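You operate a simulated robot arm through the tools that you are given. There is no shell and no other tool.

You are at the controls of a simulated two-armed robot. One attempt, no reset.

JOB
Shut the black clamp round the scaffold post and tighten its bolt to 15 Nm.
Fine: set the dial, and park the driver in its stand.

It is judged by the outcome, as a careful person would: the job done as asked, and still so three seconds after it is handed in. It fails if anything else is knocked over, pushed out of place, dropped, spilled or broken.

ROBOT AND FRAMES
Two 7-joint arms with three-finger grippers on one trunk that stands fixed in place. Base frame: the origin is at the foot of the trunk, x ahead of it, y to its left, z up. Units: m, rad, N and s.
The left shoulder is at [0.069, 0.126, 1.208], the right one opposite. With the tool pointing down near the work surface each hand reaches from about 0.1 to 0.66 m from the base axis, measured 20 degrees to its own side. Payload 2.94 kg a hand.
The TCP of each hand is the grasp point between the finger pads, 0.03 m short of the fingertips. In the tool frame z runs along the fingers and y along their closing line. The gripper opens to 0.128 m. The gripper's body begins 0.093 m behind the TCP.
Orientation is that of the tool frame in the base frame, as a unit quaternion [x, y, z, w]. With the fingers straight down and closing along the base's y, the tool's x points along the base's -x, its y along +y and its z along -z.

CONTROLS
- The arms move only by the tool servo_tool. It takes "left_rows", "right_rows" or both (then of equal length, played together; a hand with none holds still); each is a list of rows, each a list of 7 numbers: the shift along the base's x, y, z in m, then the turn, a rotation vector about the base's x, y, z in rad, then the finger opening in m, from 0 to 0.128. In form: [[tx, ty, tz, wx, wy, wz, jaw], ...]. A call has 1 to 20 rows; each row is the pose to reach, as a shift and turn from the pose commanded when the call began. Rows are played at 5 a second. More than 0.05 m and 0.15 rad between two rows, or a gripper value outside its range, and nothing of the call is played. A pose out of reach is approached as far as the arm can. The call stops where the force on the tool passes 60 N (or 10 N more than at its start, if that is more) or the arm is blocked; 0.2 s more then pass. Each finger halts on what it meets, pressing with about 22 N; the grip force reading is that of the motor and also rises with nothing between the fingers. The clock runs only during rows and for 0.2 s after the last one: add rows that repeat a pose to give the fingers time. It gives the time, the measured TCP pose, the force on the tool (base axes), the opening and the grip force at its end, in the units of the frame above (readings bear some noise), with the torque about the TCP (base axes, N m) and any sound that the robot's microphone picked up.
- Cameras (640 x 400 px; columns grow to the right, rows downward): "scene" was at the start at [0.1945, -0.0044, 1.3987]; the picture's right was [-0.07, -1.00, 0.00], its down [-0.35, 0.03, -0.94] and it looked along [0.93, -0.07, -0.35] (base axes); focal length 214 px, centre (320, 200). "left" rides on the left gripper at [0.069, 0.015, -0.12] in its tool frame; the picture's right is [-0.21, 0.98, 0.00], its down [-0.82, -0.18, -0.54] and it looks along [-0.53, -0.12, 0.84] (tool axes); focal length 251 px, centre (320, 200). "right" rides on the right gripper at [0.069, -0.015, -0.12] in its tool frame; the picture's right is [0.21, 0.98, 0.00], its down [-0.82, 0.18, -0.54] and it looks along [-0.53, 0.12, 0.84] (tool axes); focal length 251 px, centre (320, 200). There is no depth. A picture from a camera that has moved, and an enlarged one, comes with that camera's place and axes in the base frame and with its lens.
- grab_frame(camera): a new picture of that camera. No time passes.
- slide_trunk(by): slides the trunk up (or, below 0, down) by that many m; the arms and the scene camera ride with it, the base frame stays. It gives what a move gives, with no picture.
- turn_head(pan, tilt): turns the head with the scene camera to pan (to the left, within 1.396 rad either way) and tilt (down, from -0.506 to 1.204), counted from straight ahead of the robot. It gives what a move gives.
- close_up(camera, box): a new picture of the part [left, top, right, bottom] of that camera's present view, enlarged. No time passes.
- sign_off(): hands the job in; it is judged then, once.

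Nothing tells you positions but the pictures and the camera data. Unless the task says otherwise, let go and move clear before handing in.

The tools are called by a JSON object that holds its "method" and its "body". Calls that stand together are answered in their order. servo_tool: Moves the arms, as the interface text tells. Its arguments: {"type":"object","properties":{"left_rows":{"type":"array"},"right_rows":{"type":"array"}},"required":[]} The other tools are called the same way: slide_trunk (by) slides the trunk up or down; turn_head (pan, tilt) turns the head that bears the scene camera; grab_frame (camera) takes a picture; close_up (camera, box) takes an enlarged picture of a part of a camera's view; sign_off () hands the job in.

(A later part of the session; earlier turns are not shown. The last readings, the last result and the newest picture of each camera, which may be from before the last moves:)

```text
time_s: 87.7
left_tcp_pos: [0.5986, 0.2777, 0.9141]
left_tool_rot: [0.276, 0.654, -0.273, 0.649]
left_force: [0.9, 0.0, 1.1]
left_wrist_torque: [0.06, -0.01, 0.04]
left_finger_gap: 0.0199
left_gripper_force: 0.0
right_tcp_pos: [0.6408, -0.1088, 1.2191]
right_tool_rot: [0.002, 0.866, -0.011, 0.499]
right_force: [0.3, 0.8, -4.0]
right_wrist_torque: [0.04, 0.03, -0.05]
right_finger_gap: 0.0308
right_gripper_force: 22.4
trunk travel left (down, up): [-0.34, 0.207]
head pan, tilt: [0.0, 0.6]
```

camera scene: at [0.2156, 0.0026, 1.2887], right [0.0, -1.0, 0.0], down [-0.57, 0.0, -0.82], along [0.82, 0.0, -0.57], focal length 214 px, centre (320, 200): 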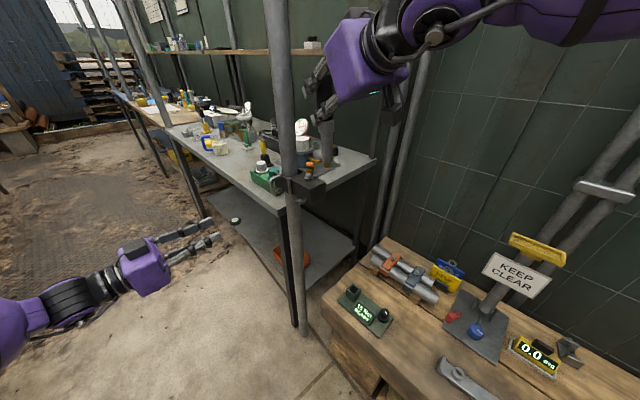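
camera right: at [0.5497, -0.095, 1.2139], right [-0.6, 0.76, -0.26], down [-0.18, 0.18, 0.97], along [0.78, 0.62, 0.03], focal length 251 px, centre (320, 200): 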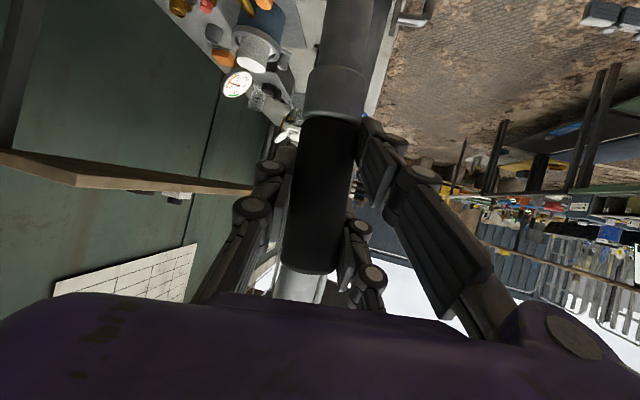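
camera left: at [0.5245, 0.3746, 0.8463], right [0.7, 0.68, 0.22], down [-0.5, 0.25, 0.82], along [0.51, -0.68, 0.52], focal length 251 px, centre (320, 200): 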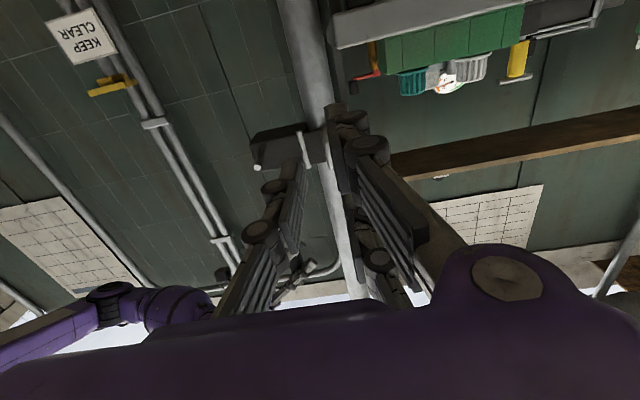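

{"method": "slide_trunk", "body": {"by": -0.28}}

{"method": "turn_head", "body": {"pan": -0.15, "tilt": 0.6}}

{"method": "grab_frame", "body": {"camera": "scene"}}

{"method": "grab_frame", "body": {"camera": "right"}}

```text
time_s: 90.5
left_tcp_pos: [0.5975, 0.2778, 0.6351]
left_tool_rot: [0.275, 0.654, -0.272, 0.65]
left_force: [0.1, 0.4, -0.7]
left_wrist_torque: [-0.02, -0.01, 0.01]
left_finger_gap: 0.0199
left_gripper_force: 0.0
right_tcp_pos: [0.6418, -0.1076, 0.9396]
right_tool_rot: [0.003, 0.866, -0.012, 0.5]
right_force: [0.9, -0.2, -3.8]
right_wrist_torque: [0.03, 0.01, 0.03]
right_finger_gap: 0.0307
right_gripper_force: 22.1
trunk travel left (down, up): [-0.06, 0.487]
head pan, tilt: [0.0, 0.6]
```

```text
time_s: 91.2
left_tcp_pos: [0.598, 0.2788, 0.6343]
left_tool_rot: [0.274, 0.654, -0.272, 0.65]
left_force: [-0.5, -0.1, -0.7]
left_wrist_torque: [-0.01, 0.01, 0.03]
left_finger_gap: 0.02
left_gripper_force: 0.0
right_tcp_pos: [0.6414, -0.1072, 0.9383]
right_tool_rot: [0.003, 0.866, -0.012, 0.499]
right_force: [-0.1, 0.3, -4.1]
right_wrist_torque: [0.02, 0.03, 0.02]
right_finger_gap: 0.0305
right_gripper_force: 22.1
trunk travel left (down, up): [-0.06, 0.487]
head pan, tilt: [-0.15, 0.6]
```

```text
taken
camera scene: at [0.3077, -0.0109, 0.9857], right [-0.15, -0.99, 0.0], down [-0.56, 0.08, -0.82], along [0.82, -0.12, -0.57], focal length 214 px, centre (320, 200)
```

scene: 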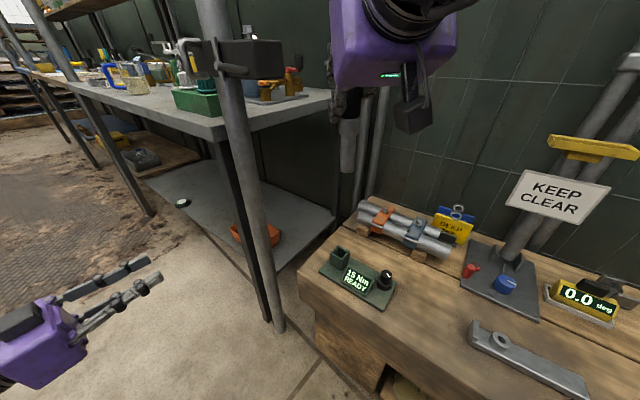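

```text
taken
camera right: at [0.5027, -0.121, 0.9392], right [-0.09, 0.97, -0.2], down [-0.05, 0.2, 0.98], along [0.99, 0.1, 0.03], focal length 251 px, centre (320, 200)
```

right: 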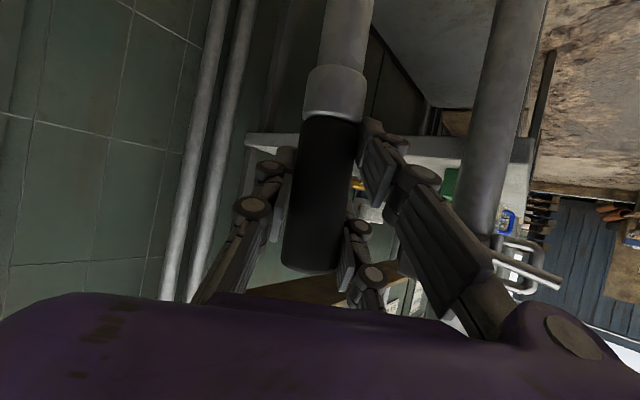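

{"method": "servo_tool", "body": {"right_rows": [[0.013, -0.004, -0.04, 0, 0, 0, 0.01], [0.026, -0.0085, -0.08, 0, 0, 0, 0.01], [0.039, -0.013, -0.12, 0, 0, 0, 0.01], [0.052, -0.017, -0.16, 0, 0, 0, 0.01], [0.065, -0.021, -0.2, 0, 0, 0, 0.01], [0.0778, -0.0254, -0.235, 0, 0, 0, 0.01], [0.0778, -0.0254, -0.258, 0, 0, 0, 0.01], [0.0778, -0.0254, -0.258, 0, 0, 0, 0.01]]}}

{"method": "close_up", "body": {"camera": "scene", "box": [280, 170, 420, 310]}}

{"method": "grab_frame", "body": {"camera": "right"}}

```text
time_s: 93.0
left_tcp_pos: [0.5984, 0.2802, 0.6342]
left_tool_rot: [0.275, 0.654, -0.272, 0.65]
left_force: [0.6, 0.4, -1.0]
left_wrist_torque: [-0.02, 0.0, 0.01]
left_finger_gap: 0.0202
left_gripper_force: 0.0
right_tcp_pos: [0.7207, -0.1345, 0.6817]
right_tool_rot: [0.002, 0.866, -0.011, 0.5]
right_force: [0.1, -0.3, -4.8]
right_wrist_torque: [0.02, 0.01, -0.02]
right_finger_gap: 0.0306
right_gripper_force: 22.1
trunk travel left (down, up): [-0.06, 0.487]
head pan, tilt: [-0.15, 0.6]
```

```text
2.86 times, centred on (350, 240) of scene
camera zoom: at [0.3077, -0.0109, 0.9857], right [-0.15, -0.99, 0.0], down [-0.56, 0.08, -0.82], along [0.82, -0.12, -0.57], focal length 613 px, centre (234, 86)
```

zoom: 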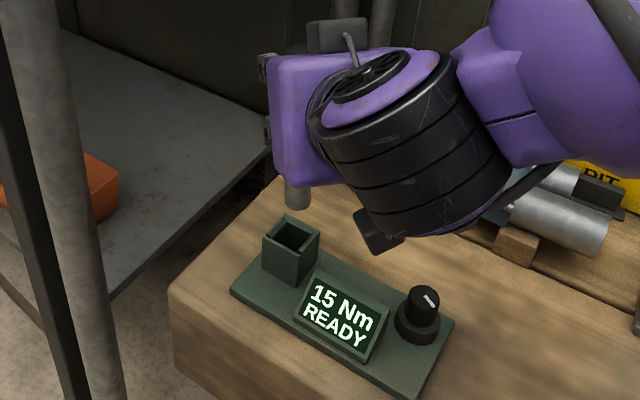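

```text
taken
camera right: at [0.5804, -0.1461, 0.6816], right [-0.09, 0.97, -0.2], down [-0.05, 0.2, 0.98], along [0.99, 0.1, 0.03], focal length 251 px, centre (320, 200)
```

right: 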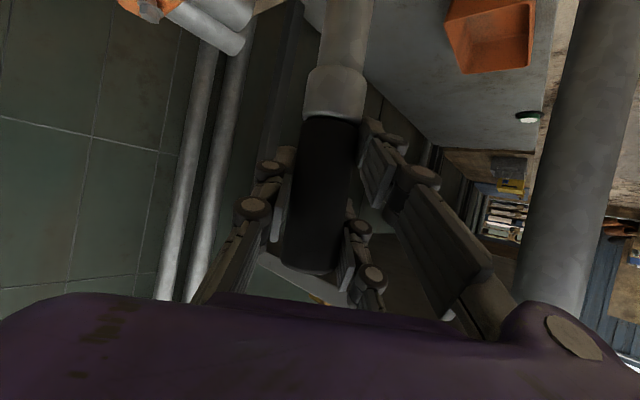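

The driver is hovering over its cup and the alignment looks right. I'll lower it in gently.

{"method": "servo_tool", "body": {"right_rows": [[0.0, 0.0015, -0.02, 0, 0, 0, 0.01], [0.0, 0.0015, -0.04, 0, 0, 0, 0.01], [0.0, 0.0015, -0.055, 0, 0, 0, 0.01], [0.0, 0.0015, -0.07, 0, 0, 0, 0.01], [0.0, 0.0015, -0.08, 0, 0, 0, 0.01], [0.0, 0.0015, -0.08, 0, 0, 0, 0.01]]}}

{"method": "close_up", "body": {"camera": "right", "box": [230, 0, 430, 200]}}

{"method": "close_up", "body": {"camera": "scene", "box": [280, 170, 420, 310]}}

```text
time_s: 94.4
left_tcp_pos: [0.599, 0.2787, 0.6343]
left_tool_rot: [0.275, 0.655, -0.272, 0.649]
left_force: [0.5, -0.2, 0.7]
left_wrist_torque: [-0.03, 0.02, -0.03]
left_finger_gap: 0.0201
left_gripper_force: 0.0
right_tcp_pos: [0.7184, -0.1318, 0.6]
right_tool_rot: [0.002, 0.867, -0.01, 0.499]
right_force: [-3.4, 4.7, -3.9]
right_wrist_torque: [0.52, 0.35, -0.01]
right_finger_gap: 0.0304
right_gripper_force: 22.5
trunk travel left (down, up): [-0.06, 0.487]
head pan, tilt: [-0.15, 0.6]
```

```text
2.00 times, centred on (330, 100) of right
camera zoom: at [0.5801, -0.1447, 0.6009], right [-0.09, 0.97, -0.2], down [-0.05, 0.2, 0.98], along [0.99, 0.1, 0.03], focal length 503 px, centre (300, 400)
```

zoom: 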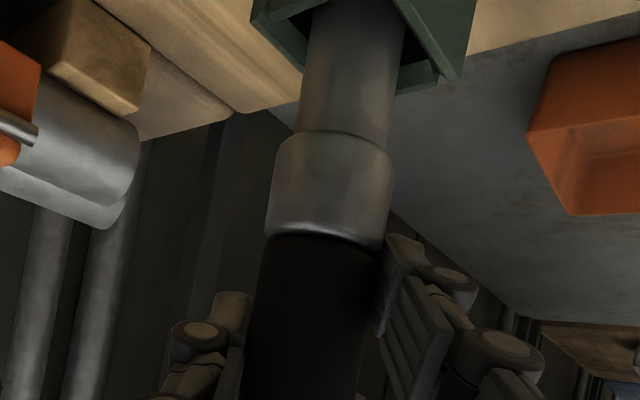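

```text
2.86 times, centred on (350, 240) of scene
camera zoom: at [0.3075, -0.0107, 0.9857], right [-0.15, -0.99, 0.0], down [-0.56, 0.08, -0.82], along [0.82, -0.12, -0.57], focal length 613 px, centre (234, 86)
```

zoom: 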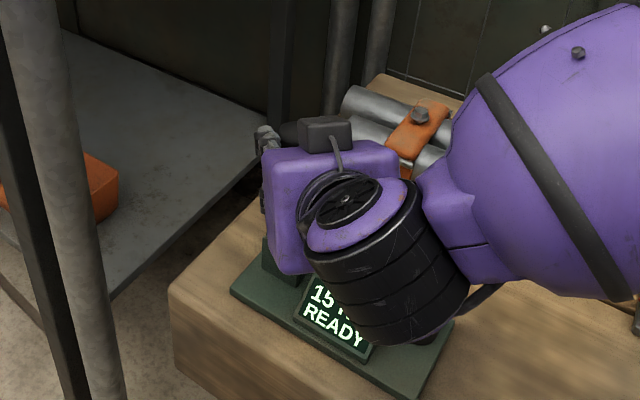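

{"method": "servo_tool", "body": {"right_rows": [[-0.001, 0.001, -0.005, 0, 0, 0, 0.01], [-0.001, 0.001, -0.01, 0, 0, 0, 0.01], [-0.001, 0.001, -0.012, 0, 0, 0, 0.01]]}}

```text
time_s: 95.2
left_tcp_pos: [0.5981, 0.2784, 0.6346]
left_tool_rot: [0.274, 0.655, -0.272, 0.65]
left_force: [-0.1, 0.1, -0.2]
left_wrist_torque: [-0.06, -0.01, 0.0]
left_finger_gap: 0.02
left_gripper_force: 0.0
right_tcp_pos: [0.7194, -0.1305, 0.5902]
right_tool_rot: [0.003, 0.867, -0.012, 0.497]
right_force: [1.9, 1.4, -2.7]
right_wrist_torque: [0.22, -0.35, 0.01]
right_finger_gap: 0.0302
right_gripper_force: 21.4
trunk travel left (down, up): [-0.06, 0.487]
head pan, tilt: [-0.15, 0.6]
```

{"method": "servo_tool", "body": {"right_rows": [[0, 0, -0.002, 0, 0, 0, 0.01], [0, 0, -0.002, 0, 0, 0, 0.03], [0, 0, -0.002, 0, 0, 0, 0.045], [0, 0, -0.002, 0, 0, 0, 0.064], [-0.0087, 0, 0.003, 0, 0, 0, 0.064], [-0.026, 0, 0.013, 0, 0, 0, 0.064], [-0.043, 0, 0.023, 0, 0, 0, 0.064], [-0.056, 0, 0.03, 0, 0, 0, 0.064], [-0.056, 0, 0.03, 0, 0, 0, 0.064]]}}

{"method": "grab_frame", "body": {"camera": "right"}}

{"method": "close_up", "body": {"camera": "scene", "box": [280, 170, 420, 310]}}

```text
time_s: 97.2
left_tcp_pos: [0.5971, 0.2784, 0.634]
left_tool_rot: [0.275, 0.654, -0.272, 0.65]
left_force: [0.3, 0.4, -0.1]
left_wrist_torque: [-0.02, 0.02, -0.04]
left_finger_gap: 0.0202
left_gripper_force: 0.1
right_tcp_pos: [0.663, -0.1312, 0.6192]
right_tool_rot: [0.003, 0.866, -0.011, 0.5]
right_force: [-0.8, -0.4, -0.2]
right_wrist_torque: [0.01, 0.02, 0.0]
right_finger_gap: 0.0642
right_gripper_force: 0.1
right hand out of reach, approached as far as the arm can: row 1, 2, 3
trunk travel left (down, up): [-0.06, 0.487]
head pan, tilt: [-0.15, 0.6]
```

```text
taken
camera right: at [0.5237, -0.1444, 0.6194], right [-0.09, 0.97, -0.2], down [-0.05, 0.2, 0.98], along [0.99, 0.1, 0.03], focal length 251 px, centre (320, 200)
```

right: 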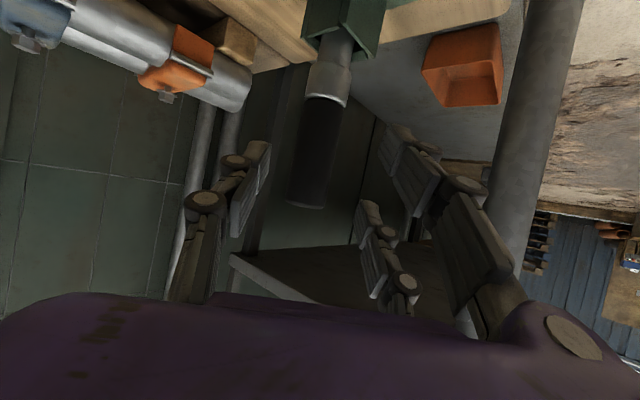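

```text
2.86 times, centred on (350, 240) of scene
camera zoom: at [0.3074, -0.0109, 0.9858], right [-0.15, -0.99, 0.0], down [-0.56, 0.08, -0.83], along [0.82, -0.12, -0.56], focal length 613 px, centre (234, 86)
```

zoom: 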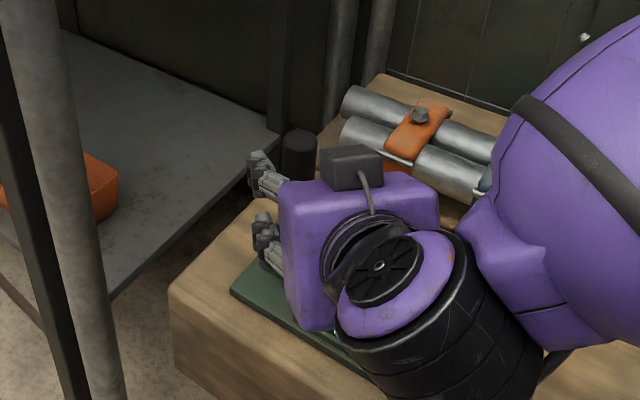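

The driver is parked again. Working out the reach more carefully, I'm only about 1 cm short, so a slightly more level grip (about 66°) with the handle nearer the fingertips should be enough. I'll raise the hand a little, lower the trunk fully and set that pitch.

{"method": "servo_tool", "body": {"right_rows": [[-0.005, 0, 0.03, 0, 0, 0, 0.064], [-0.01, 0, 0.06, 0, 0, 0, 0.064]]}}

{"method": "slide_trunk", "body": {"by": -0.06}}

{"method": "servo_tool", "body": {"right_rows": [[0.0, 0, -0.01, 0, -0.05, 0, 0.064], [0.0, 0, -0.02, 0, -0.105, 0, 0.064], [0.0, 0, -0.02, 0, -0.105, 0, 0.064]]}}

{"method": "grab_frame", "body": {"camera": "right"}}

```text
time_s: 97.8
left_tcp_pos: [0.5972, 0.278, 0.6354]
left_tool_rot: [0.274, 0.655, -0.271, 0.65]
left_force: [0.0, 0.3, -0.1]
left_wrist_torque: [-0.02, -0.02, 0.02]
left_finger_gap: 0.0199
left_gripper_force: 0.0
right_tcp_pos: [0.6523, -0.1312, 0.6791]
right_tool_rot: [0.003, 0.866, -0.012, 0.5]
right_force: [0.5, -0.3, 0.6]
right_wrist_torque: [-0.04, 0.04, 0.0]
right_finger_gap: 0.0642
right_gripper_force: 0.2
trunk travel left (down, up): [-0.06, 0.487]
head pan, tilt: [-0.15, 0.6]
```

```text
time_s: 98.8
left_tcp_pos: [0.5979, 0.2787, 0.5735]
left_tool_rot: [0.275, 0.654, -0.272, 0.65]
left_force: [-0.1, -1.2, 0.5]
left_wrist_torque: [-0.01, -0.01, 0.0]
left_finger_gap: 0.0203
left_gripper_force: 0.1
right_tcp_pos: [0.6528, -0.1316, 0.6198]
right_tool_rot: [0.002, 0.866, -0.011, 0.5]
right_force: [0.6, -0.7, -0.3]
right_wrist_torque: [0.01, -0.01, 0.01]
right_finger_gap: 0.0641
right_gripper_force: 0.0
trunk travel left (down, up): [0.0, 0.547]
head pan, tilt: [-0.15, 0.6]
```

```text
time_s: 99.6
left_tcp_pos: [0.5981, 0.278, 0.5743]
left_tool_rot: [0.275, 0.654, -0.272, 0.65]
left_force: [0.7, -0.8, -0.4]
left_wrist_torque: [0.0, -0.01, -0.01]
left_finger_gap: 0.0197
left_gripper_force: 0.1
right_tcp_pos: [0.6539, -0.1271, 0.6116]
right_tool_rot: [0.004, 0.841, -0.013, 0.541]
right_force: [-0.6, 0.4, 0.5]
right_wrist_torque: [0.02, -0.02, -0.02]
right_finger_gap: 0.0639
right_gripper_force: 0.0
right hand out of reach, approached as far as the arm can: row 2, 3
trunk travel left (down, up): [0.0, 0.547]
head pan, tilt: [-0.15, 0.6]
```

```text
taken
camera right: at [0.5152, -0.1399, 0.598], right [-0.07, 0.97, -0.21], down [-0.15, 0.2, 0.97], along [0.99, 0.1, 0.13], focal length 251 px, centre (320, 200)
```

right: 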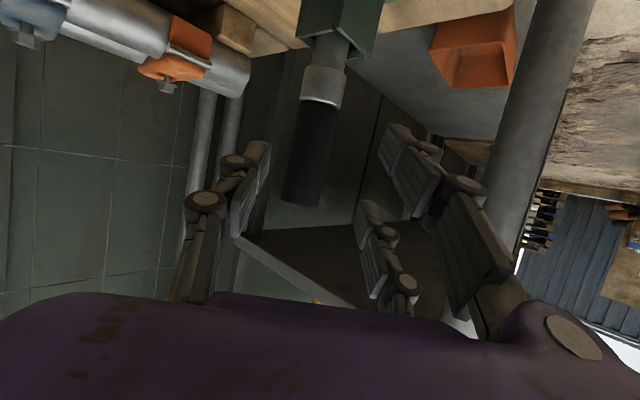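

{"method": "servo_tool", "body": {"right_rows": [[0.0, -0.0056, 0, 0, 0, 0, 0.064], [0.016, -0.0056, -0.005, 0, 0, 0, 0.064], [0.032, -0.0056, -0.01, 0, 0, 0, 0.064], [0.046, -0.0056, -0.015, 0, 0, 0, 0.064], [0.0576, -0.0056, -0.0196, 0, 0, 0, 0.064], [0.0576, -0.0056, -0.0196, 0, 0, 0, 0.064]]}}

{"method": "grab_frame", "body": {"camera": "right"}}

```text
time_s: 101.0
left_tcp_pos: [0.5984, 0.2787, 0.5741]
left_tool_rot: [0.275, 0.655, -0.272, 0.65]
left_force: [0.1, -0.2, 0.0]
left_wrist_torque: [-0.03, 0.04, -0.03]
left_finger_gap: 0.0202
left_gripper_force: 0.1
right_tcp_pos: [0.7068, -0.1453, 0.6128]
right_tool_rot: [0.005, 0.84, -0.014, 0.542]
right_force: [0.0, -1.0, -0.4]
right_wrist_torque: [0.0, -0.01, -0.02]
right_finger_gap: 0.0642
right_gripper_force: 0.1
right hand out of reach, approached as far as the arm can: row 2, 3, 4, 5, 6
trunk travel left (down, up): [0.0, 0.547]
head pan, tilt: [-0.15, 0.6]
```

```text
taken
camera right: at [0.5683, -0.1574, 0.5991], right [-0.07, 0.97, -0.21], down [-0.15, 0.2, 0.97], along [0.99, 0.1, 0.13], focal length 251 px, centre (320, 200)
```

right: 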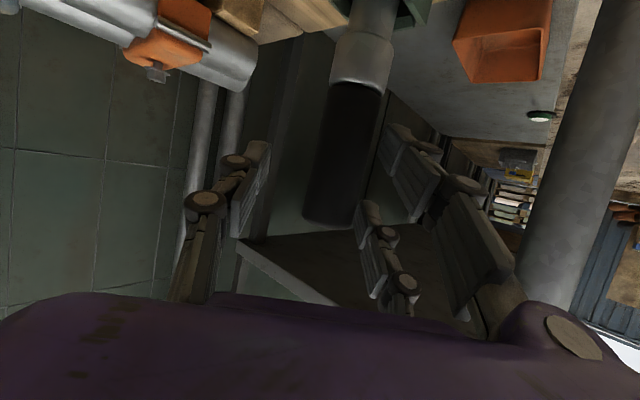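

{"method": "servo_tool", "body": {"right_rows": [[0.0, 0.006, 0, 0, 0.022, 0, 0.064], [0.0, 0.0125, 0, 0, 0.044, 0, 0.064], [0.0025, 0.0125, -0.01, 0, 0.044, 0, 0.064], [0.0049, 0.0125, -0.0208, 0, 0.044, 0, 0.064], [0.0049, 0.0125, -0.0208, 0, 0.044, 0, 0.064]]}}

{"method": "grab_frame", "body": {"camera": "right"}}

```text
time_s: 102.2
left_tcp_pos: [0.5983, 0.2794, 0.5746]
left_tool_rot: [0.274, 0.655, -0.271, 0.65]
left_force: [0.5, 0.9, 0.4]
left_wrist_torque: [-0.03, 0.01, -0.01]
left_finger_gap: 0.02
left_gripper_force: 0.0
right_tcp_pos: [0.7113, -0.1311, 0.5915]
right_tool_rot: [0.003, 0.851, -0.012, 0.526]
right_force: [0.1, -0.2, -0.4]
right_wrist_torque: [0.0, 0.01, 0.0]
right_finger_gap: 0.0638
right_gripper_force: 0.0
trunk travel left (down, up): [0.0, 0.547]
head pan, tilt: [-0.15, 0.6]
```

```text
taken
camera right: at [0.5727, -0.1447, 0.5826], right [-0.08, 0.97, -0.21], down [-0.11, 0.2, 0.97], along [0.99, 0.1, 0.09], focal length 251 px, centre (320, 200)
```

right: 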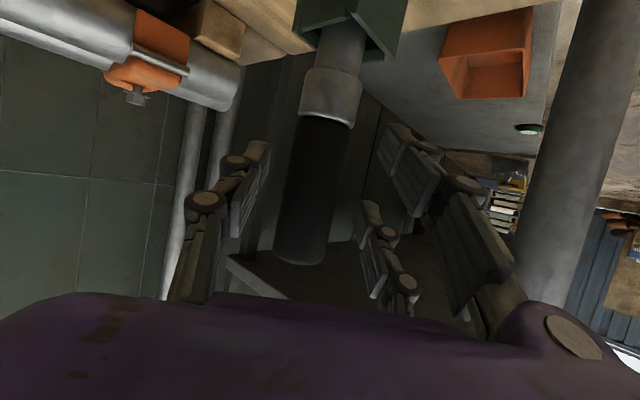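

{"method": "servo_tool", "body": {"right_rows": [[0, -0.0025, 0, 0, 0, 0, 0.055], [0, -0.0025, 0, 0, 0, 0, 0.042], [0, -0.0025, 0, 0, 0, 0, 0.034], [0, -0.0025, 0, 0, 0, 0, 0.025], [0, -0.0025, 0, 0, 0, 0, 0.015], [0, -0.0025, 0, 0, 0, 0, 0.01]]}}

{"method": "grab_frame", "body": {"camera": "right"}}

```text
time_s: 103.6
left_tcp_pos: [0.5987, 0.2783, 0.576]
left_tool_rot: [0.275, 0.654, -0.273, 0.65]
left_force: [0.0, -0.3, -0.2]
left_wrist_torque: [0.02, 0.0, 0.02]
left_finger_gap: 0.0199
left_gripper_force: 0.1
right_tcp_pos: [0.712, -0.133, 0.5917]
right_tool_rot: [0.003, 0.851, -0.011, 0.526]
right_force: [1.3, 6.4, -0.2]
right_wrist_torque: [0.88, -0.19, 0.01]
right_finger_gap: 0.031
right_gripper_force: 21.8
trunk travel left (down, up): [0.0, 0.547]
head pan, tilt: [-0.15, 0.6]
```

```text
taken
camera right: at [0.5729, -0.1466, 0.5829], right [-0.08, 0.97, -0.21], down [-0.11, 0.2, 0.97], along [0.99, 0.1, 0.09], focal length 251 px, centre (320, 200)
```

right: 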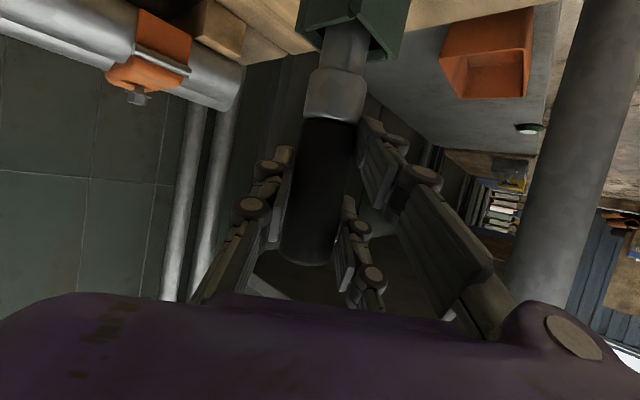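

Gripped at about 63° with the handle nearer the fingertips. I'll lift it straight out of the cup again with the trunk, in stages.

{"method": "slide_trunk", "body": {"by": 0.1}}

{"method": "servo_tool", "body": {"right_rows": [[-0.01, 0.005, 0.03, 0, 0, 0, 0.01], [-0.02, 0.01, 0.06, 0, 0, 0, 0.01], [-0.03, 0.015, 0.09, 0, 0, 0, 0.01], [-0.04, 0.02, 0.12, 0, 0, 0, 0.01]]}}

{"method": "slide_trunk", "body": {"by": 0.25}}

{"method": "grab_frame", "body": {"camera": "scene"}}

{"method": "grab_frame", "body": {"camera": "right"}}

```text
time_s: 104.9
left_tcp_pos: [0.5985, 0.2787, 0.6745]
left_tool_rot: [0.274, 0.655, -0.272, 0.65]
left_force: [-0.1, 1.2, -0.3]
left_wrist_torque: [-0.01, 0.0, 0.01]
left_finger_gap: 0.0199
left_gripper_force: 0.1
right_tcp_pos: [0.7129, -0.1342, 0.6909]
right_tool_rot: [0.002, 0.851, -0.01, 0.524]
right_force: [0.1, 0.5, -4.0]
right_wrist_torque: [-0.03, 0.04, 0.0]
right_finger_gap: 0.0308
right_gripper_force: 21.9
trunk travel left (down, up): [-0.1, 0.447]
head pan, tilt: [-0.15, 0.6]
```

```text
time_s: 105.9
left_tcp_pos: [0.5988, 0.2785, 0.6738]
left_tool_rot: [0.275, 0.654, -0.272, 0.65]
left_force: [0.4, -0.4, -0.3]
left_wrist_torque: [0.01, -0.01, 0.01]
left_finger_gap: 0.0199
left_gripper_force: 0.1
right_tcp_pos: [0.6713, -0.1154, 0.8122]
right_tool_rot: [0.002, 0.85, -0.011, 0.526]
right_force: [0.6, 0.4, -4.8]
right_wrist_torque: [0.03, 0.07, 0.0]
right_finger_gap: 0.0307
right_gripper_force: 21.8
trunk travel left (down, up): [-0.1, 0.447]
head pan, tilt: [-0.15, 0.6]
```

```text
time_s: 108.5
left_tcp_pos: [0.5986, 0.2782, 0.9248]
left_tool_rot: [0.275, 0.654, -0.273, 0.65]
left_force: [0.6, -0.3, 0.0]
left_wrist_torque: [0.0, 0.0, 0.01]
left_finger_gap: 0.02
left_gripper_force: 0.0
right_tcp_pos: [0.6727, -0.1143, 1.0603]
right_tool_rot: [0.003, 0.851, -0.011, 0.526]
right_force: [0.3, -0.1, -4.7]
right_wrist_torque: [0.02, 0.04, 0.01]
right_finger_gap: 0.0304
right_gripper_force: 21.9
trunk travel left (down, up): [-0.35, 0.197]
head pan, tilt: [-0.15, 0.6]
```

```text
taken
camera scene: at [0.2117, -0.0109, 1.2986], right [-0.15, -0.99, 0.0], down [-0.56, 0.08, -0.82], along [0.82, -0.12, -0.57], focal length 214 px, centre (320, 200)
```

scene: 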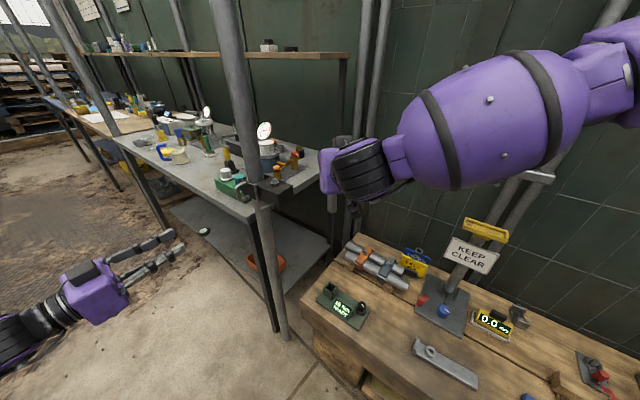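

```text
taken
camera right: at [0.5332, -0.1273, 1.0525], right [-0.08, 0.97, -0.21], down [-0.11, 0.2, 0.97], along [0.99, 0.1, 0.09], focal length 251 px, centre (320, 200)
```

right: 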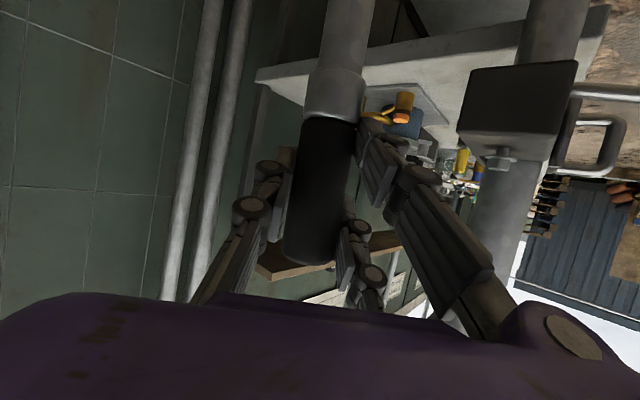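

{"method": "close_up", "body": {"camera": "right", "box": [440, 60, 600, 200]}}

```text
2.86 times, centred on (520, 130) of right
camera zoom: at [0.5332, -0.1273, 1.0525], right [-0.08, 0.97, -0.21], down [-0.11, 0.2, 0.97], along [0.99, 0.1, 0.09], focal length 718 px, centre (-251, 400)
```

zoom: 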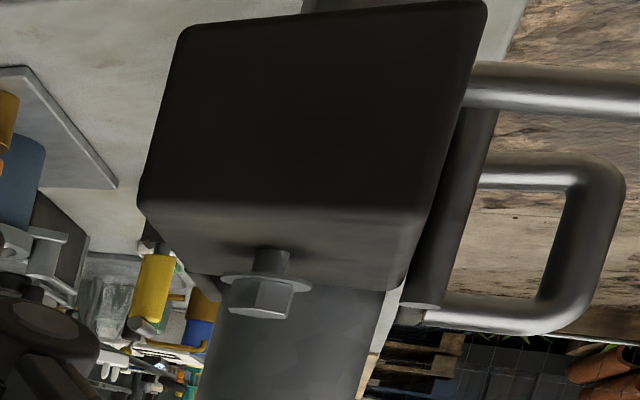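

From here the right camera sees the bolt directly; combining views, the head centre is at about (0.727, 0.032, 1.014). I'll raise the driver well above it and swing over with the hand pointing slightly left.

{"method": "servo_tool", "body": {"right_rows": [[0, 0, 0.04, 0, 0, 0, 0.01], [-0.005, 0.005, 0.08, 0, 0, 0, 0.01], [-0.01, 0.01, 0.12, 0, 0, 0.0, 0.01], [-0.01, 0.03, 0.135, 0, 0, 0.07, 0.01], [-0.01, 0.055, 0.135, 0, 0, 0.14, 0.01], [-0.005, 0.08, 0.135, 0, 0, 0.21, 0.01], [0.0, 0.1, 0.135, 0, 0, 0.27, 0.01], [0.015, 0.115, 0.135, 0, 0, 0.27, 0.01], [0.03, 0.13, 0.13, 0, 0, 0.27, 0.01], [0.03, 0.13, 0.13, 0, 0, 0.27, 0.01]]}}

{"method": "grab_frame", "body": {"camera": "right"}}

{"method": "grab_frame", "body": {"camera": "left"}}

{"method": "turn_head", "body": {"pan": 0.0, "tilt": 0.4}}

{"method": "grab_frame", "body": {"camera": "scene"}}

```text
time_s: 110.7
left_tcp_pos: [0.5971, 0.2777, 0.9244]
left_tool_rot: [0.274, 0.655, -0.271, 0.65]
left_force: [0.3, -0.8, 0.1]
left_wrist_torque: [-0.01, 0.02, 0.01]
left_finger_gap: 0.02
left_gripper_force: 0.1
right_tcp_pos: [0.6844, -0.0263, 1.2006]
right_tool_rot: [-0.111, 0.843, 0.059, 0.522]
right_force: [-0.7, 0.0, -3.9]
right_wrist_torque: [-0.01, 0.05, 0.02]
right_finger_gap: 0.0306
right_gripper_force: 22.4
right hand out of reach, approached as far as the arm can: row 7, 8, 9, 10
trunk travel left (down, up): [-0.35, 0.197]
head pan, tilt: [-0.15, 0.6]
```

```text
taken
camera right: at [0.5538, -0.0751, 1.1921], right [-0.34, 0.92, -0.21], down [-0.16, 0.16, 0.97], along [0.93, 0.36, 0.09], focal length 251 px, centre (320, 200)
```

right: 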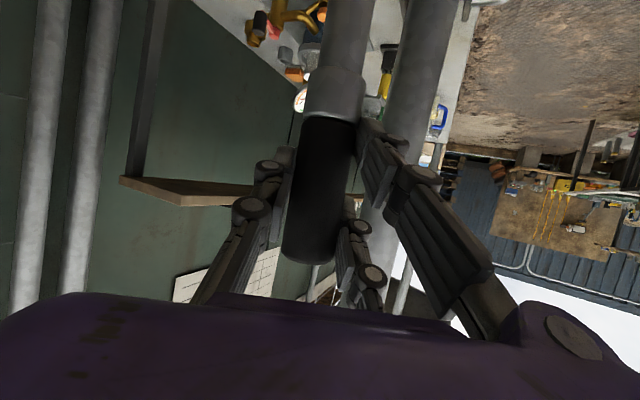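

```text
taken
camera left: at [0.5245, 0.3745, 0.8563], right [0.7, 0.68, 0.22], down [-0.5, 0.25, 0.82], along [0.51, -0.68, 0.52], focal length 251 px, centre (320, 200)
```

left: 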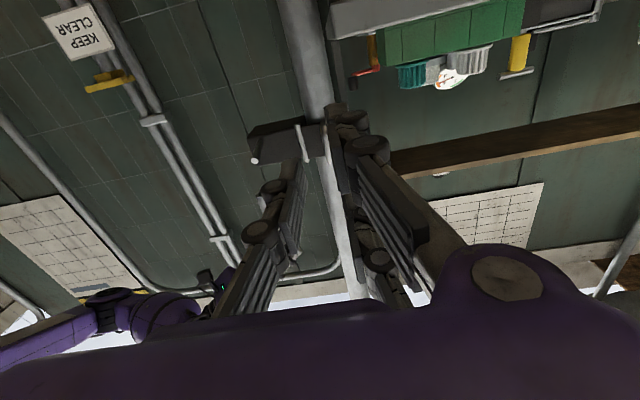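

```text
time_s: 111.4
left_tcp_pos: [0.5965, 0.279, 0.9241]
left_tool_rot: [0.274, 0.654, -0.272, 0.65]
left_force: [0.5, -0.4, -0.2]
left_wrist_torque: [0.01, -0.01, 0.02]
left_finger_gap: 0.02
left_gripper_force: 0.1
right_tcp_pos: [0.6847, -0.0255, 1.2008]
right_tool_rot: [-0.112, 0.844, 0.06, 0.522]
right_force: [0.1, 0.2, -4.3]
right_wrist_torque: [-0.01, 0.03, -0.01]
right_finger_gap: 0.0303
right_gripper_force: 21.7
trunk travel left (down, up): [-0.35, 0.197]
head pan, tilt: [0.0, 0.4]
```

```text
taken
camera scene: at [0.2169, 0.0022, 1.3168], right [0.0, -1.0, 0.0], down [-0.39, 0.0, -0.92], along [0.92, 0.0, -0.39], focal length 214 px, centre (320, 200)
```

scene: 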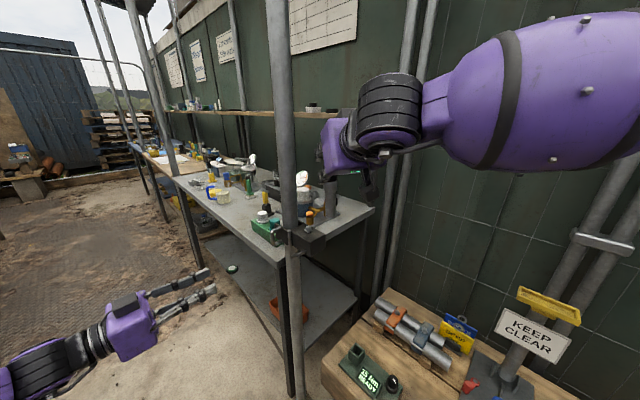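

Reaching this far left with the hand pointing only 14° left is limited by the wrist. I'll turn it further left, to about 40°, where the fingers still clear the post, while moving in.

{"method": "servo_tool", "body": {"right_rows": [[-0.005, 0.008, 0.0, 0, 0, 0.1, 0.01], [-0.005, 0.018, 0.0, 0, 0, 0.2, 0.01], [0.0, 0.028, 0.0, 0, 0, 0.3, 0.01], [0.008, 0.038, 0.0, 0, 0, 0.4, 0.01], [0.018, 0.045, 0.0, 0, 0, 0.45, 0.01], [0.018, 0.045, 0.0, 0, 0, 0.45, 0.01]]}}

{"method": "grab_frame", "body": {"camera": "scene"}}

```text
time_s: 112.8
left_tcp_pos: [0.598, 0.2791, 0.9242]
left_tool_rot: [0.274, 0.654, -0.271, 0.65]
left_force: [0.9, 0.5, -0.4]
left_wrist_torque: [-0.02, 0.02, 0.01]
left_finger_gap: 0.0201
left_gripper_force: 0.0
right_tcp_pos: [0.7033, 0.0201, 1.2021]
right_tool_rot: [-0.297, 0.797, 0.174, 0.496]
right_force: [0.1, -0.7, -4.5]
right_wrist_torque: [-0.02, -0.01, -0.03]
right_finger_gap: 0.0305
right_gripper_force: 22.1
trunk travel left (down, up): [-0.35, 0.197]
head pan, tilt: [0.0, 0.4]
```

```text
taken
camera scene: at [0.2163, 0.0024, 1.317], right [0.0, -1.0, 0.0], down [-0.39, 0.0, -0.92], along [0.92, 0.0, -0.39], focal length 214 px, centre (320, 200)
```

scene: 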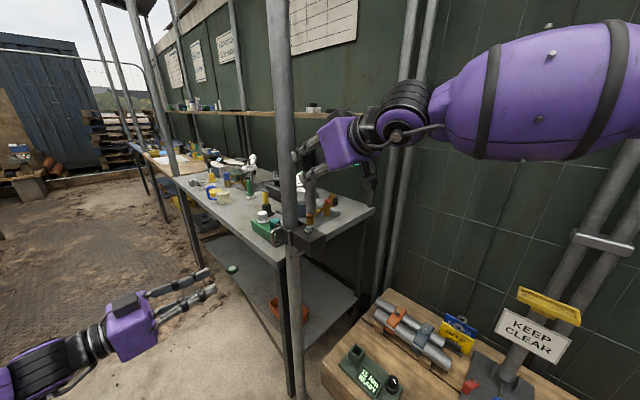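

That worked with no reach limit, and the driver is still vertical. I'll move to hover directly above the bolt.

{"method": "servo_tool", "body": {"right_rows": [[0.006, 0.002, -0.005, 0, 0, 0, 0.01], [0.012, 0.004, -0.01, 0, 0, 0, 0.01], [0.0171, 0.0064, -0.015, 0, 0, 0, 0.01], [0.0171, 0.0064, -0.02, 0, 0, 0, 0.01], [0.0171, 0.0064, -0.02, 0, 0, 0, 0.01]]}}

{"method": "close_up", "body": {"camera": "scene", "box": [250, 130, 380, 260]}}

{"method": "grab_frame", "body": {"camera": "right"}}

{"method": "close_up", "body": {"camera": "left", "box": [200, 80, 360, 300]}}

```text
time_s: 114.0
left_tcp_pos: [0.5974, 0.2796, 0.9241]
left_tool_rot: [0.275, 0.654, -0.272, 0.65]
left_force: [-0.6, 0.2, 0.3]
left_wrist_torque: [-0.01, 0.01, 0.01]
left_finger_gap: 0.0199
left_gripper_force: 0.1
right_tcp_pos: [0.7162, 0.0187, 1.1821]
right_tool_rot: [-0.297, 0.797, 0.174, 0.496]
right_force: [-0.9, 1.1, -4.7]
right_wrist_torque: [-0.01, 0.04, -0.03]
right_finger_gap: 0.0306
right_gripper_force: 21.7
right hand out of reach, approached as far as the arm can: row 2, 3, 4, 5
trunk travel left (down, up): [-0.35, 0.197]
head pan, tilt: [0.0, 0.4]
```

```text
3.08 times, centred on (315, 195) of scene
camera zoom: at [0.216, 0.0026, 1.3171], right [0.0, -1.0, 0.0], down [-0.39, 0.0, -0.92], along [0.92, 0.0, -0.39], focal length 660 px, centre (335, 215)
```

zoom: 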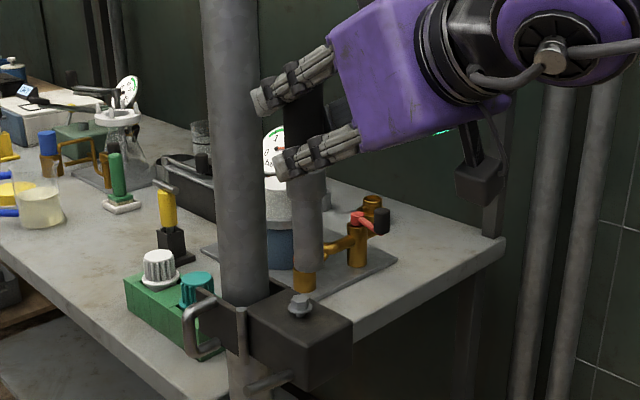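

```text
taken
camera right: at [0.6197, -0.0817, 1.1741], right [-0.7, 0.68, -0.21], down [-0.22, 0.07, 0.97], along [0.68, 0.73, 0.1], focal length 251 px, centre (320, 200)
```

right: 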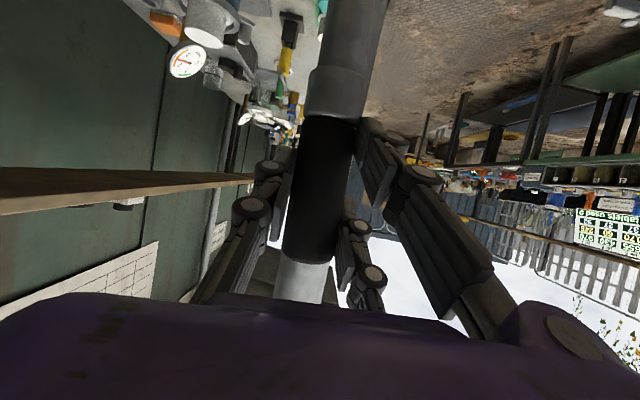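

```text
1.82 times, centred on (280, 190) of left
camera zoom: at [0.5242, 0.3746, 0.8565], right [0.7, 0.68, 0.22], down [-0.51, 0.25, 0.82], along [0.51, -0.68, 0.52], focal length 457 px, centre (393, 218)
```

zoom: 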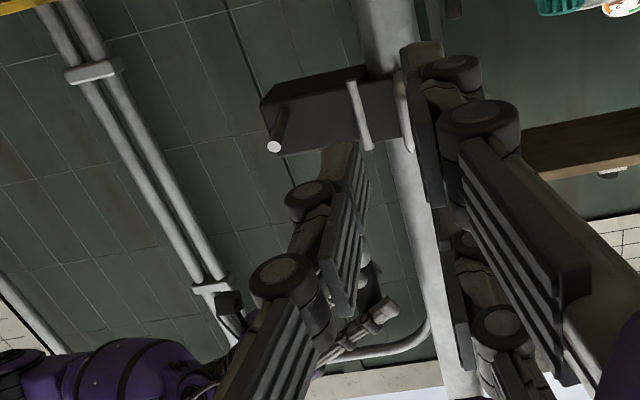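

I'm about 1 cm short sideways, but the arm gains reach as it lowers. I'll drop to just above the bolt head and then finish the alignment.

{"method": "servo_tool", "body": {"right_rows": [[0, 0, -0.012, 0, 0, 0, 0.01], [0, 0, -0.024, 0, 0, 0, 0.01], [0.002, 0.004, -0.024, 0, 0, 0, 0.01], [0.0042, 0.0078, -0.024, 0, 0, 0, 0.01], [0.0042, 0.0078, -0.024, 0, 0, 0, 0.01]]}}

{"method": "close_up", "body": {"camera": "scene", "box": [280, 180, 350, 250]}}

```text
time_s: 115.2
left_tcp_pos: [0.5974, 0.2788, 0.9235]
left_tool_rot: [0.275, 0.655, -0.272, 0.65]
left_force: [-0.1, 0.2, -0.2]
left_wrist_torque: [0.0, -0.02, -0.02]
left_finger_gap: 0.02
left_gripper_force: 0.1
right_tcp_pos: [0.7161, 0.0188, 1.1593]
right_tool_rot: [-0.298, 0.797, 0.175, 0.495]
right_force: [0.4, -0.4, -4.6]
right_wrist_torque: [-0.01, 0.0, -0.01]
right_finger_gap: 0.0307
right_gripper_force: 21.6
right hand out of reach, approached as far as the arm can: row 3, 4, 5
trunk travel left (down, up): [-0.35, 0.197]
head pan, tilt: [0.0, 0.4]
```

```text
5.71 times, centred on (315, 215) of scene
camera zoom: at [0.2169, 0.0024, 1.3169], right [0.0, -1.0, 0.0], down [-0.39, 0.0, -0.92], along [0.92, 0.0, -0.39], focal length 1226 px, centre (349, 114)
```

zoom: 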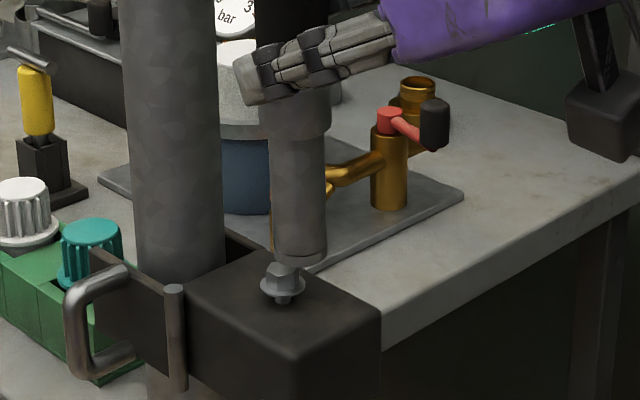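

The driver end now sits just above the bolt but about 9 mm to its right. I'll try turning the hand a little more left to gain the last bit of reach.

{"method": "servo_tool", "body": {"right_rows": [[0.001, 0.003, 0, 0, 0, 0.075, 0.01], [0.003, 0.006, 0, 0, 0, 0.15, 0.01], [0.006, 0.0085, 0, 0, 0, 0.15, 0.01], [0.006, 0.0085, 0, 0, 0, 0.15, 0.01]]}}

{"method": "close_up", "body": {"camera": "scene", "box": [280, 180, 350, 250]}}

```text
time_s: 116.2
left_tcp_pos: [0.5979, 0.2779, 0.9241]
left_tool_rot: [0.273, 0.655, -0.271, 0.65]
left_force: [-0.4, -0.1, 0.4]
left_wrist_torque: [0.02, 0.0, 0.02]
left_finger_gap: 0.0201
left_gripper_force: 0.1
right_tcp_pos: [0.7219, 0.0194, 1.1594]
right_tool_rot: [-0.357, 0.772, 0.212, 0.481]
right_force: [-0.4, 0.5, -3.8]
right_wrist_torque: [0.0, 0.08, 0.02]
right_finger_gap: 0.0304
right_gripper_force: 21.8
right hand out of reach, approached as far as the arm can: row 2, 3, 4
trunk travel left (down, up): [-0.35, 0.197]
head pan, tilt: [0.0, 0.4]
```

```text
5.71 times, centred on (315, 215) of scene
camera zoom: at [0.2172, 0.0021, 1.3168], right [0.0, -1.0, 0.0], down [-0.39, 0.0, -0.92], along [0.92, 0.0, -0.39], focal length 1226 px, centre (349, 114)
```

zoom: 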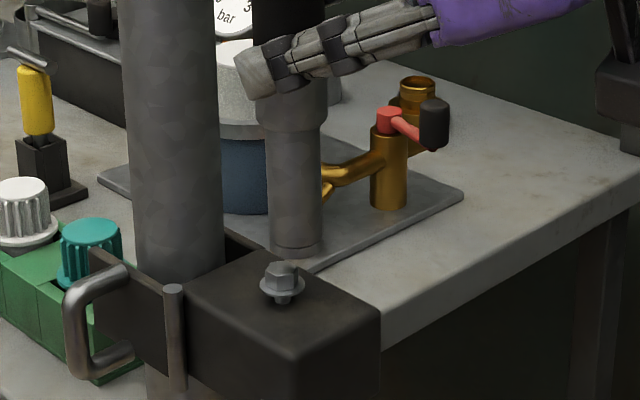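

{"method": "slide_trunk", "body": {"by": 0.05}}

{"method": "servo_tool", "body": {"right_rows": [[0, 0, -0.02, 0, 0, 0, 0.01], [0, 0, -0.04, 0, 0, 0, 0.01], [0, 0, -0.05, 0, 0, 0, 0.01], [0.0, 0.004, -0.05, 0, 0, 0, 0.01], [0.0, 0.008, -0.05, 0, 0, 0, 0.01]]}}

```text
time_s: 117.2
left_tcp_pos: [0.5985, 0.2784, 0.9732]
left_tool_rot: [0.273, 0.654, -0.272, 0.651]
left_force: [0.1, 0.7, -0.8]
left_wrist_torque: [-0.02, 0.0, -0.02]
left_finger_gap: 0.0199
left_gripper_force: 0.0
right_tcp_pos: [0.7145, 0.0182, 1.2361]
right_tool_rot: [-0.36, 0.763, 0.203, 0.498]
right_force: [0.2, 0.2, -4.4]
right_wrist_torque: [-0.04, 0.07, 0.05]
right_finger_gap: 0.0306
right_gripper_force: 21.9
trunk travel left (down, up): [-0.4, 0.147]
head pan, tilt: [0.0, 0.4]
```

```text
time_s: 118.3
left_tcp_pos: [0.5991, 0.2791, 0.9743]
left_tool_rot: [0.276, 0.655, -0.272, 0.649]
left_force: [-0.2, -0.7, 0.9]
left_wrist_torque: [-0.03, 0.04, 0.03]
left_finger_gap: 0.0201
left_gripper_force: 0.0
right_tcp_pos: [0.7129, 0.0173, 1.1883]
right_tool_rot: [-0.359, 0.762, 0.202, 0.499]
right_force: [0.8, 0.0, -4.2]
right_wrist_torque: [-0.01, 0.01, -0.01]
right_finger_gap: 0.0307
right_gripper_force: 21.7
right hand out of reach, approached as far as the arm can: row 4, 5
trunk travel left (down, up): [-0.4, 0.147]
head pan, tilt: [0.0, 0.4]
```

Raising the trunk made it worse, so the shoulder needs to come forward: lower the trunk a little and turn the hand further left.

{"method": "servo_tool", "body": {"right_rows": [[-0.01, -0.005, 0.02, 0, 0, 0, 0.01], [-0.015, -0.01, 0.04, 0, 0, 0, 0.01]]}}

{"method": "slide_trunk", "body": {"by": -0.1}}

{"method": "servo_tool", "body": {"right_rows": [[0, 0, 0.03, 0, 0, 0.05, 0.01], [0, 0, 0.06, 0, 0, 0.1, 0.01], [0.0, 0.0, 0.06, 0, 0, 0.18, 0.01], [0.005, 0.005, 0.06, 0, 0, 0.25, 0.01]]}}

```text
time_s: 119.0
left_tcp_pos: [0.5982, 0.2788, 0.9741]
left_tool_rot: [0.275, 0.654, -0.273, 0.65]
left_force: [-0.4, -0.6, 0.2]
left_wrist_torque: [-0.02, -0.02, -0.02]
left_finger_gap: 0.02
left_gripper_force: 0.2
right_tcp_pos: [0.6972, 0.0076, 1.2283]
right_tool_rot: [-0.361, 0.761, 0.204, 0.498]
right_force: [-0.1, -0.2, -5.2]
right_wrist_torque: [-0.03, 0.04, -0.04]
right_finger_gap: 0.0306
right_gripper_force: 22.0
trunk travel left (down, up): [-0.4, 0.147]
head pan, tilt: [0.0, 0.4]
```

```text
time_s: 120.3
left_tcp_pos: [0.5987, 0.2788, 0.8743]
left_tool_rot: [0.274, 0.654, -0.272, 0.651]
left_force: [-0.8, -0.1, -0.2]
left_wrist_torque: [0.01, 0.02, 0.03]
left_finger_gap: 0.0199
left_gripper_force: 0.1
right_tcp_pos: [0.6965, 0.0067, 1.1309]
right_tool_rot: [-0.36, 0.761, 0.203, 0.501]
right_force: [1.8, 0.5, 4.6]
right_wrist_torque: [0.13, -0.31, 0.01]
right_finger_gap: 0.0307
right_gripper_force: 22.3
trunk travel left (down, up): [-0.3, 0.247]
head pan, tilt: [0.0, 0.4]
```

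```text
time_s: 121.3
left_tcp_pos: [0.5991, 0.2788, 0.8737]
left_tool_rot: [0.274, 0.654, -0.272, 0.65]
left_force: [0.7, 0.6, 0.0]
left_wrist_torque: [0.02, -0.01, -0.05]
left_finger_gap: 0.02
left_gripper_force: 0.1
right_tcp_pos: [0.6831, 0.0201, 1.1829]
right_tool_rot: [-0.393, 0.745, 0.226, 0.489]
right_force: [0.9, 0.1, -4.0]
right_wrist_torque: [-0.03, 0.03, 0.01]
right_finger_gap: 0.0307
right_gripper_force: 21.9
right hand out of reach, approached as far as the arm can: row 2, 3, 4
trunk travel left (down, up): [-0.3, 0.247]
head pan, tilt: [0.0, 0.4]
```

I have to mind the driver tip, which brushed the clamp top lightly during that slide. Back at the better trunk height, I'll approach from the other side: get further left while closer in, then push forward.

{"method": "slide_trunk", "body": {"by": 0.05}}

{"method": "servo_tool", "body": {"right_rows": [[-0.02, 0.005, 0.0, 0, 0, 0, 0.01], [-0.035, 0.012, -0.01, 0, 0, 0, 0.01], [-0.035, 0.022, -0.02, 0, 0, 0, 0.01], [-0.035, 0.032, -0.03, 0, 0, 0, 0.01], [-0.035, 0.032, -0.03, 0, 0, 0, 0.01]]}}

{"method": "grab_frame", "body": {"camera": "scene"}}

```text
time_s: 122.2
left_tcp_pos: [0.5983, 0.2787, 0.9243]
left_tool_rot: [0.275, 0.655, -0.272, 0.649]
left_force: [0.0, -0.3, -0.4]
left_wrist_torque: [-0.03, 0.0, 0.0]
left_finger_gap: 0.0201
left_gripper_force: 0.0
right_tcp_pos: [0.679, 0.0196, 1.2393]
right_tool_rot: [-0.39, 0.744, 0.221, 0.495]
right_force: [0.8, 0.0, -4.3]
right_wrist_torque: [0.0, 0.01, 0.04]
right_finger_gap: 0.0304
right_gripper_force: 21.8
trunk travel left (down, up): [-0.35, 0.197]
head pan, tilt: [0.0, 0.4]
```

```text
time_s: 123.4
left_tcp_pos: [0.5988, 0.2798, 0.9241]
left_tool_rot: [0.275, 0.654, -0.272, 0.65]
left_force: [0.0, 1.5, -0.2]
left_wrist_torque: [0.01, 0.01, 0.01]
left_finger_gap: 0.0201
left_gripper_force: 0.1
right_tcp_pos: [0.6437, 0.0508, 1.2104]
right_tool_rot: [-0.391, 0.744, 0.221, 0.494]
right_force: [0.2, -0.2, -4.3]
right_wrist_torque: [-0.01, 0.01, 0.03]
right_finger_gap: 0.0305
right_gripper_force: 21.9
trunk travel left (down, up): [-0.35, 0.197]
head pan, tilt: [0.0, 0.4]
```

```text
taken
camera scene: at [0.2168, 0.0021, 1.3169], right [0.0, -1.0, 0.0], down [-0.39, 0.0, -0.92], along [0.92, 0.0, -0.39], focal length 214 px, centre (320, 200)
```

scene: 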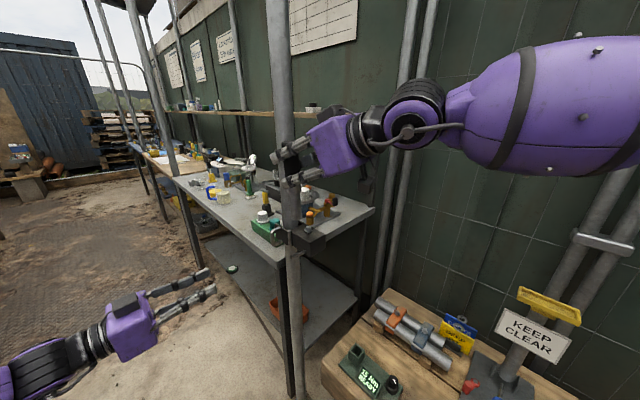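

Getting further left is fine when closer in. I'll turn the hand a bit more left, straighten the driver and then push forward toward the bolt.

{"method": "servo_tool", "body": {"right_rows": [[0.0, 0.0, 0.0, -0.005, 0.028, 0.11, 0.01], [0.005, -0.003, 0.0, -0.0108, 0.0559, 0.22, 0.01], [0.02, -0.008, 0.0, -0.0108, 0.0559, 0.22, 0.01], [0.035, -0.012, -0.005, -0.0108, 0.0559, 0.22, 0.01], [0.05, -0.016, -0.01, -0.0108, 0.0559, 0.22, 0.01], [0.065, -0.02, -0.015, -0.0108, 0.0559, 0.22, 0.01], [0.08, -0.024, -0.02, -0.0108, 0.0559, 0.22, 0.01]]}}

{"method": "close_up", "body": {"camera": "scene", "box": [250, 130, 380, 260]}}

```text
time_s: 125.0
left_tcp_pos: [0.5984, 0.2786, 0.9245]
left_tool_rot: [0.275, 0.654, -0.272, 0.65]
left_force: [-0.1, 0.0, 0.3]
left_wrist_torque: [0.01, -0.01, 0.0]
left_finger_gap: 0.0201
left_gripper_force: 0.1
right_tcp_pos: [0.6199, 0.0632, 1.172]
right_tool_rot: [-0.441, 0.724, 0.267, 0.458]
right_force: [0.2, -0.1, -3.8]
right_wrist_torque: [-0.04, 0.03, -0.02]
right_finger_gap: 0.0306
right_gripper_force: 22.4
right hand out of reach, approached as far as the arm can: row 1, 2, 3, 4, 5, 6, 7
trunk travel left (down, up): [-0.35, 0.197]
head pan, tilt: [0.0, 0.4]
```

```text
3.08 times, centred on (315, 195) of scene
camera zoom: at [0.217, 0.0023, 1.3169], right [0.0, -1.0, 0.0], down [-0.39, 0.0, -0.92], along [0.92, 0.0, -0.39], focal length 660 px, centre (335, 215)
```

zoom: 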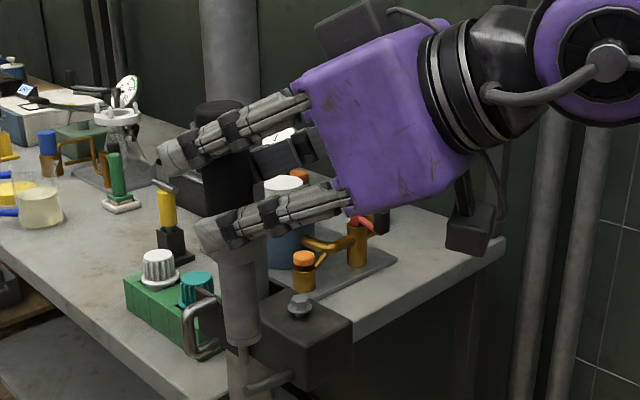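

The local solver wandered at that angle, so about 45–50° is better. I'll return to that yaw closer in, fix the tilt and approach the bolt in small steps along x.

{"method": "servo_tool", "body": {"right_rows": [[0.005, -0.004, 0.01, 0, 0, -0.08, 0.01], [0.01, -0.01, 0.02, 0, 0, -0.16, 0.01], [0.02, -0.02, 0.02, 0, 0, -0.24, 0.01], [0.03, -0.026, 0.02, 0, 0, -0.26, 0.01], [0.03, -0.026, 0.02, 0, 0, -0.26, 0.01]]}}

```text
time_s: 126.2
left_tcp_pos: [0.5977, 0.2789, 0.9249]
left_tool_rot: [0.274, 0.654, -0.272, 0.65]
left_force: [0.2, -0.1, 0.5]
left_wrist_torque: [0.0, -0.02, -0.04]
left_finger_gap: 0.02
left_gripper_force: 0.0
right_tcp_pos: [0.651, 0.0396, 1.1915]
right_tool_rot: [-0.343, 0.775, 0.205, 0.489]
right_force: [1.0, -0.8, -3.7]
right_wrist_torque: [-0.06, 0.02, -0.01]
right_finger_gap: 0.0306
right_gripper_force: 22.4
trunk travel left (down, up): [-0.35, 0.197]
head pan, tilt: [0.0, 0.4]
```

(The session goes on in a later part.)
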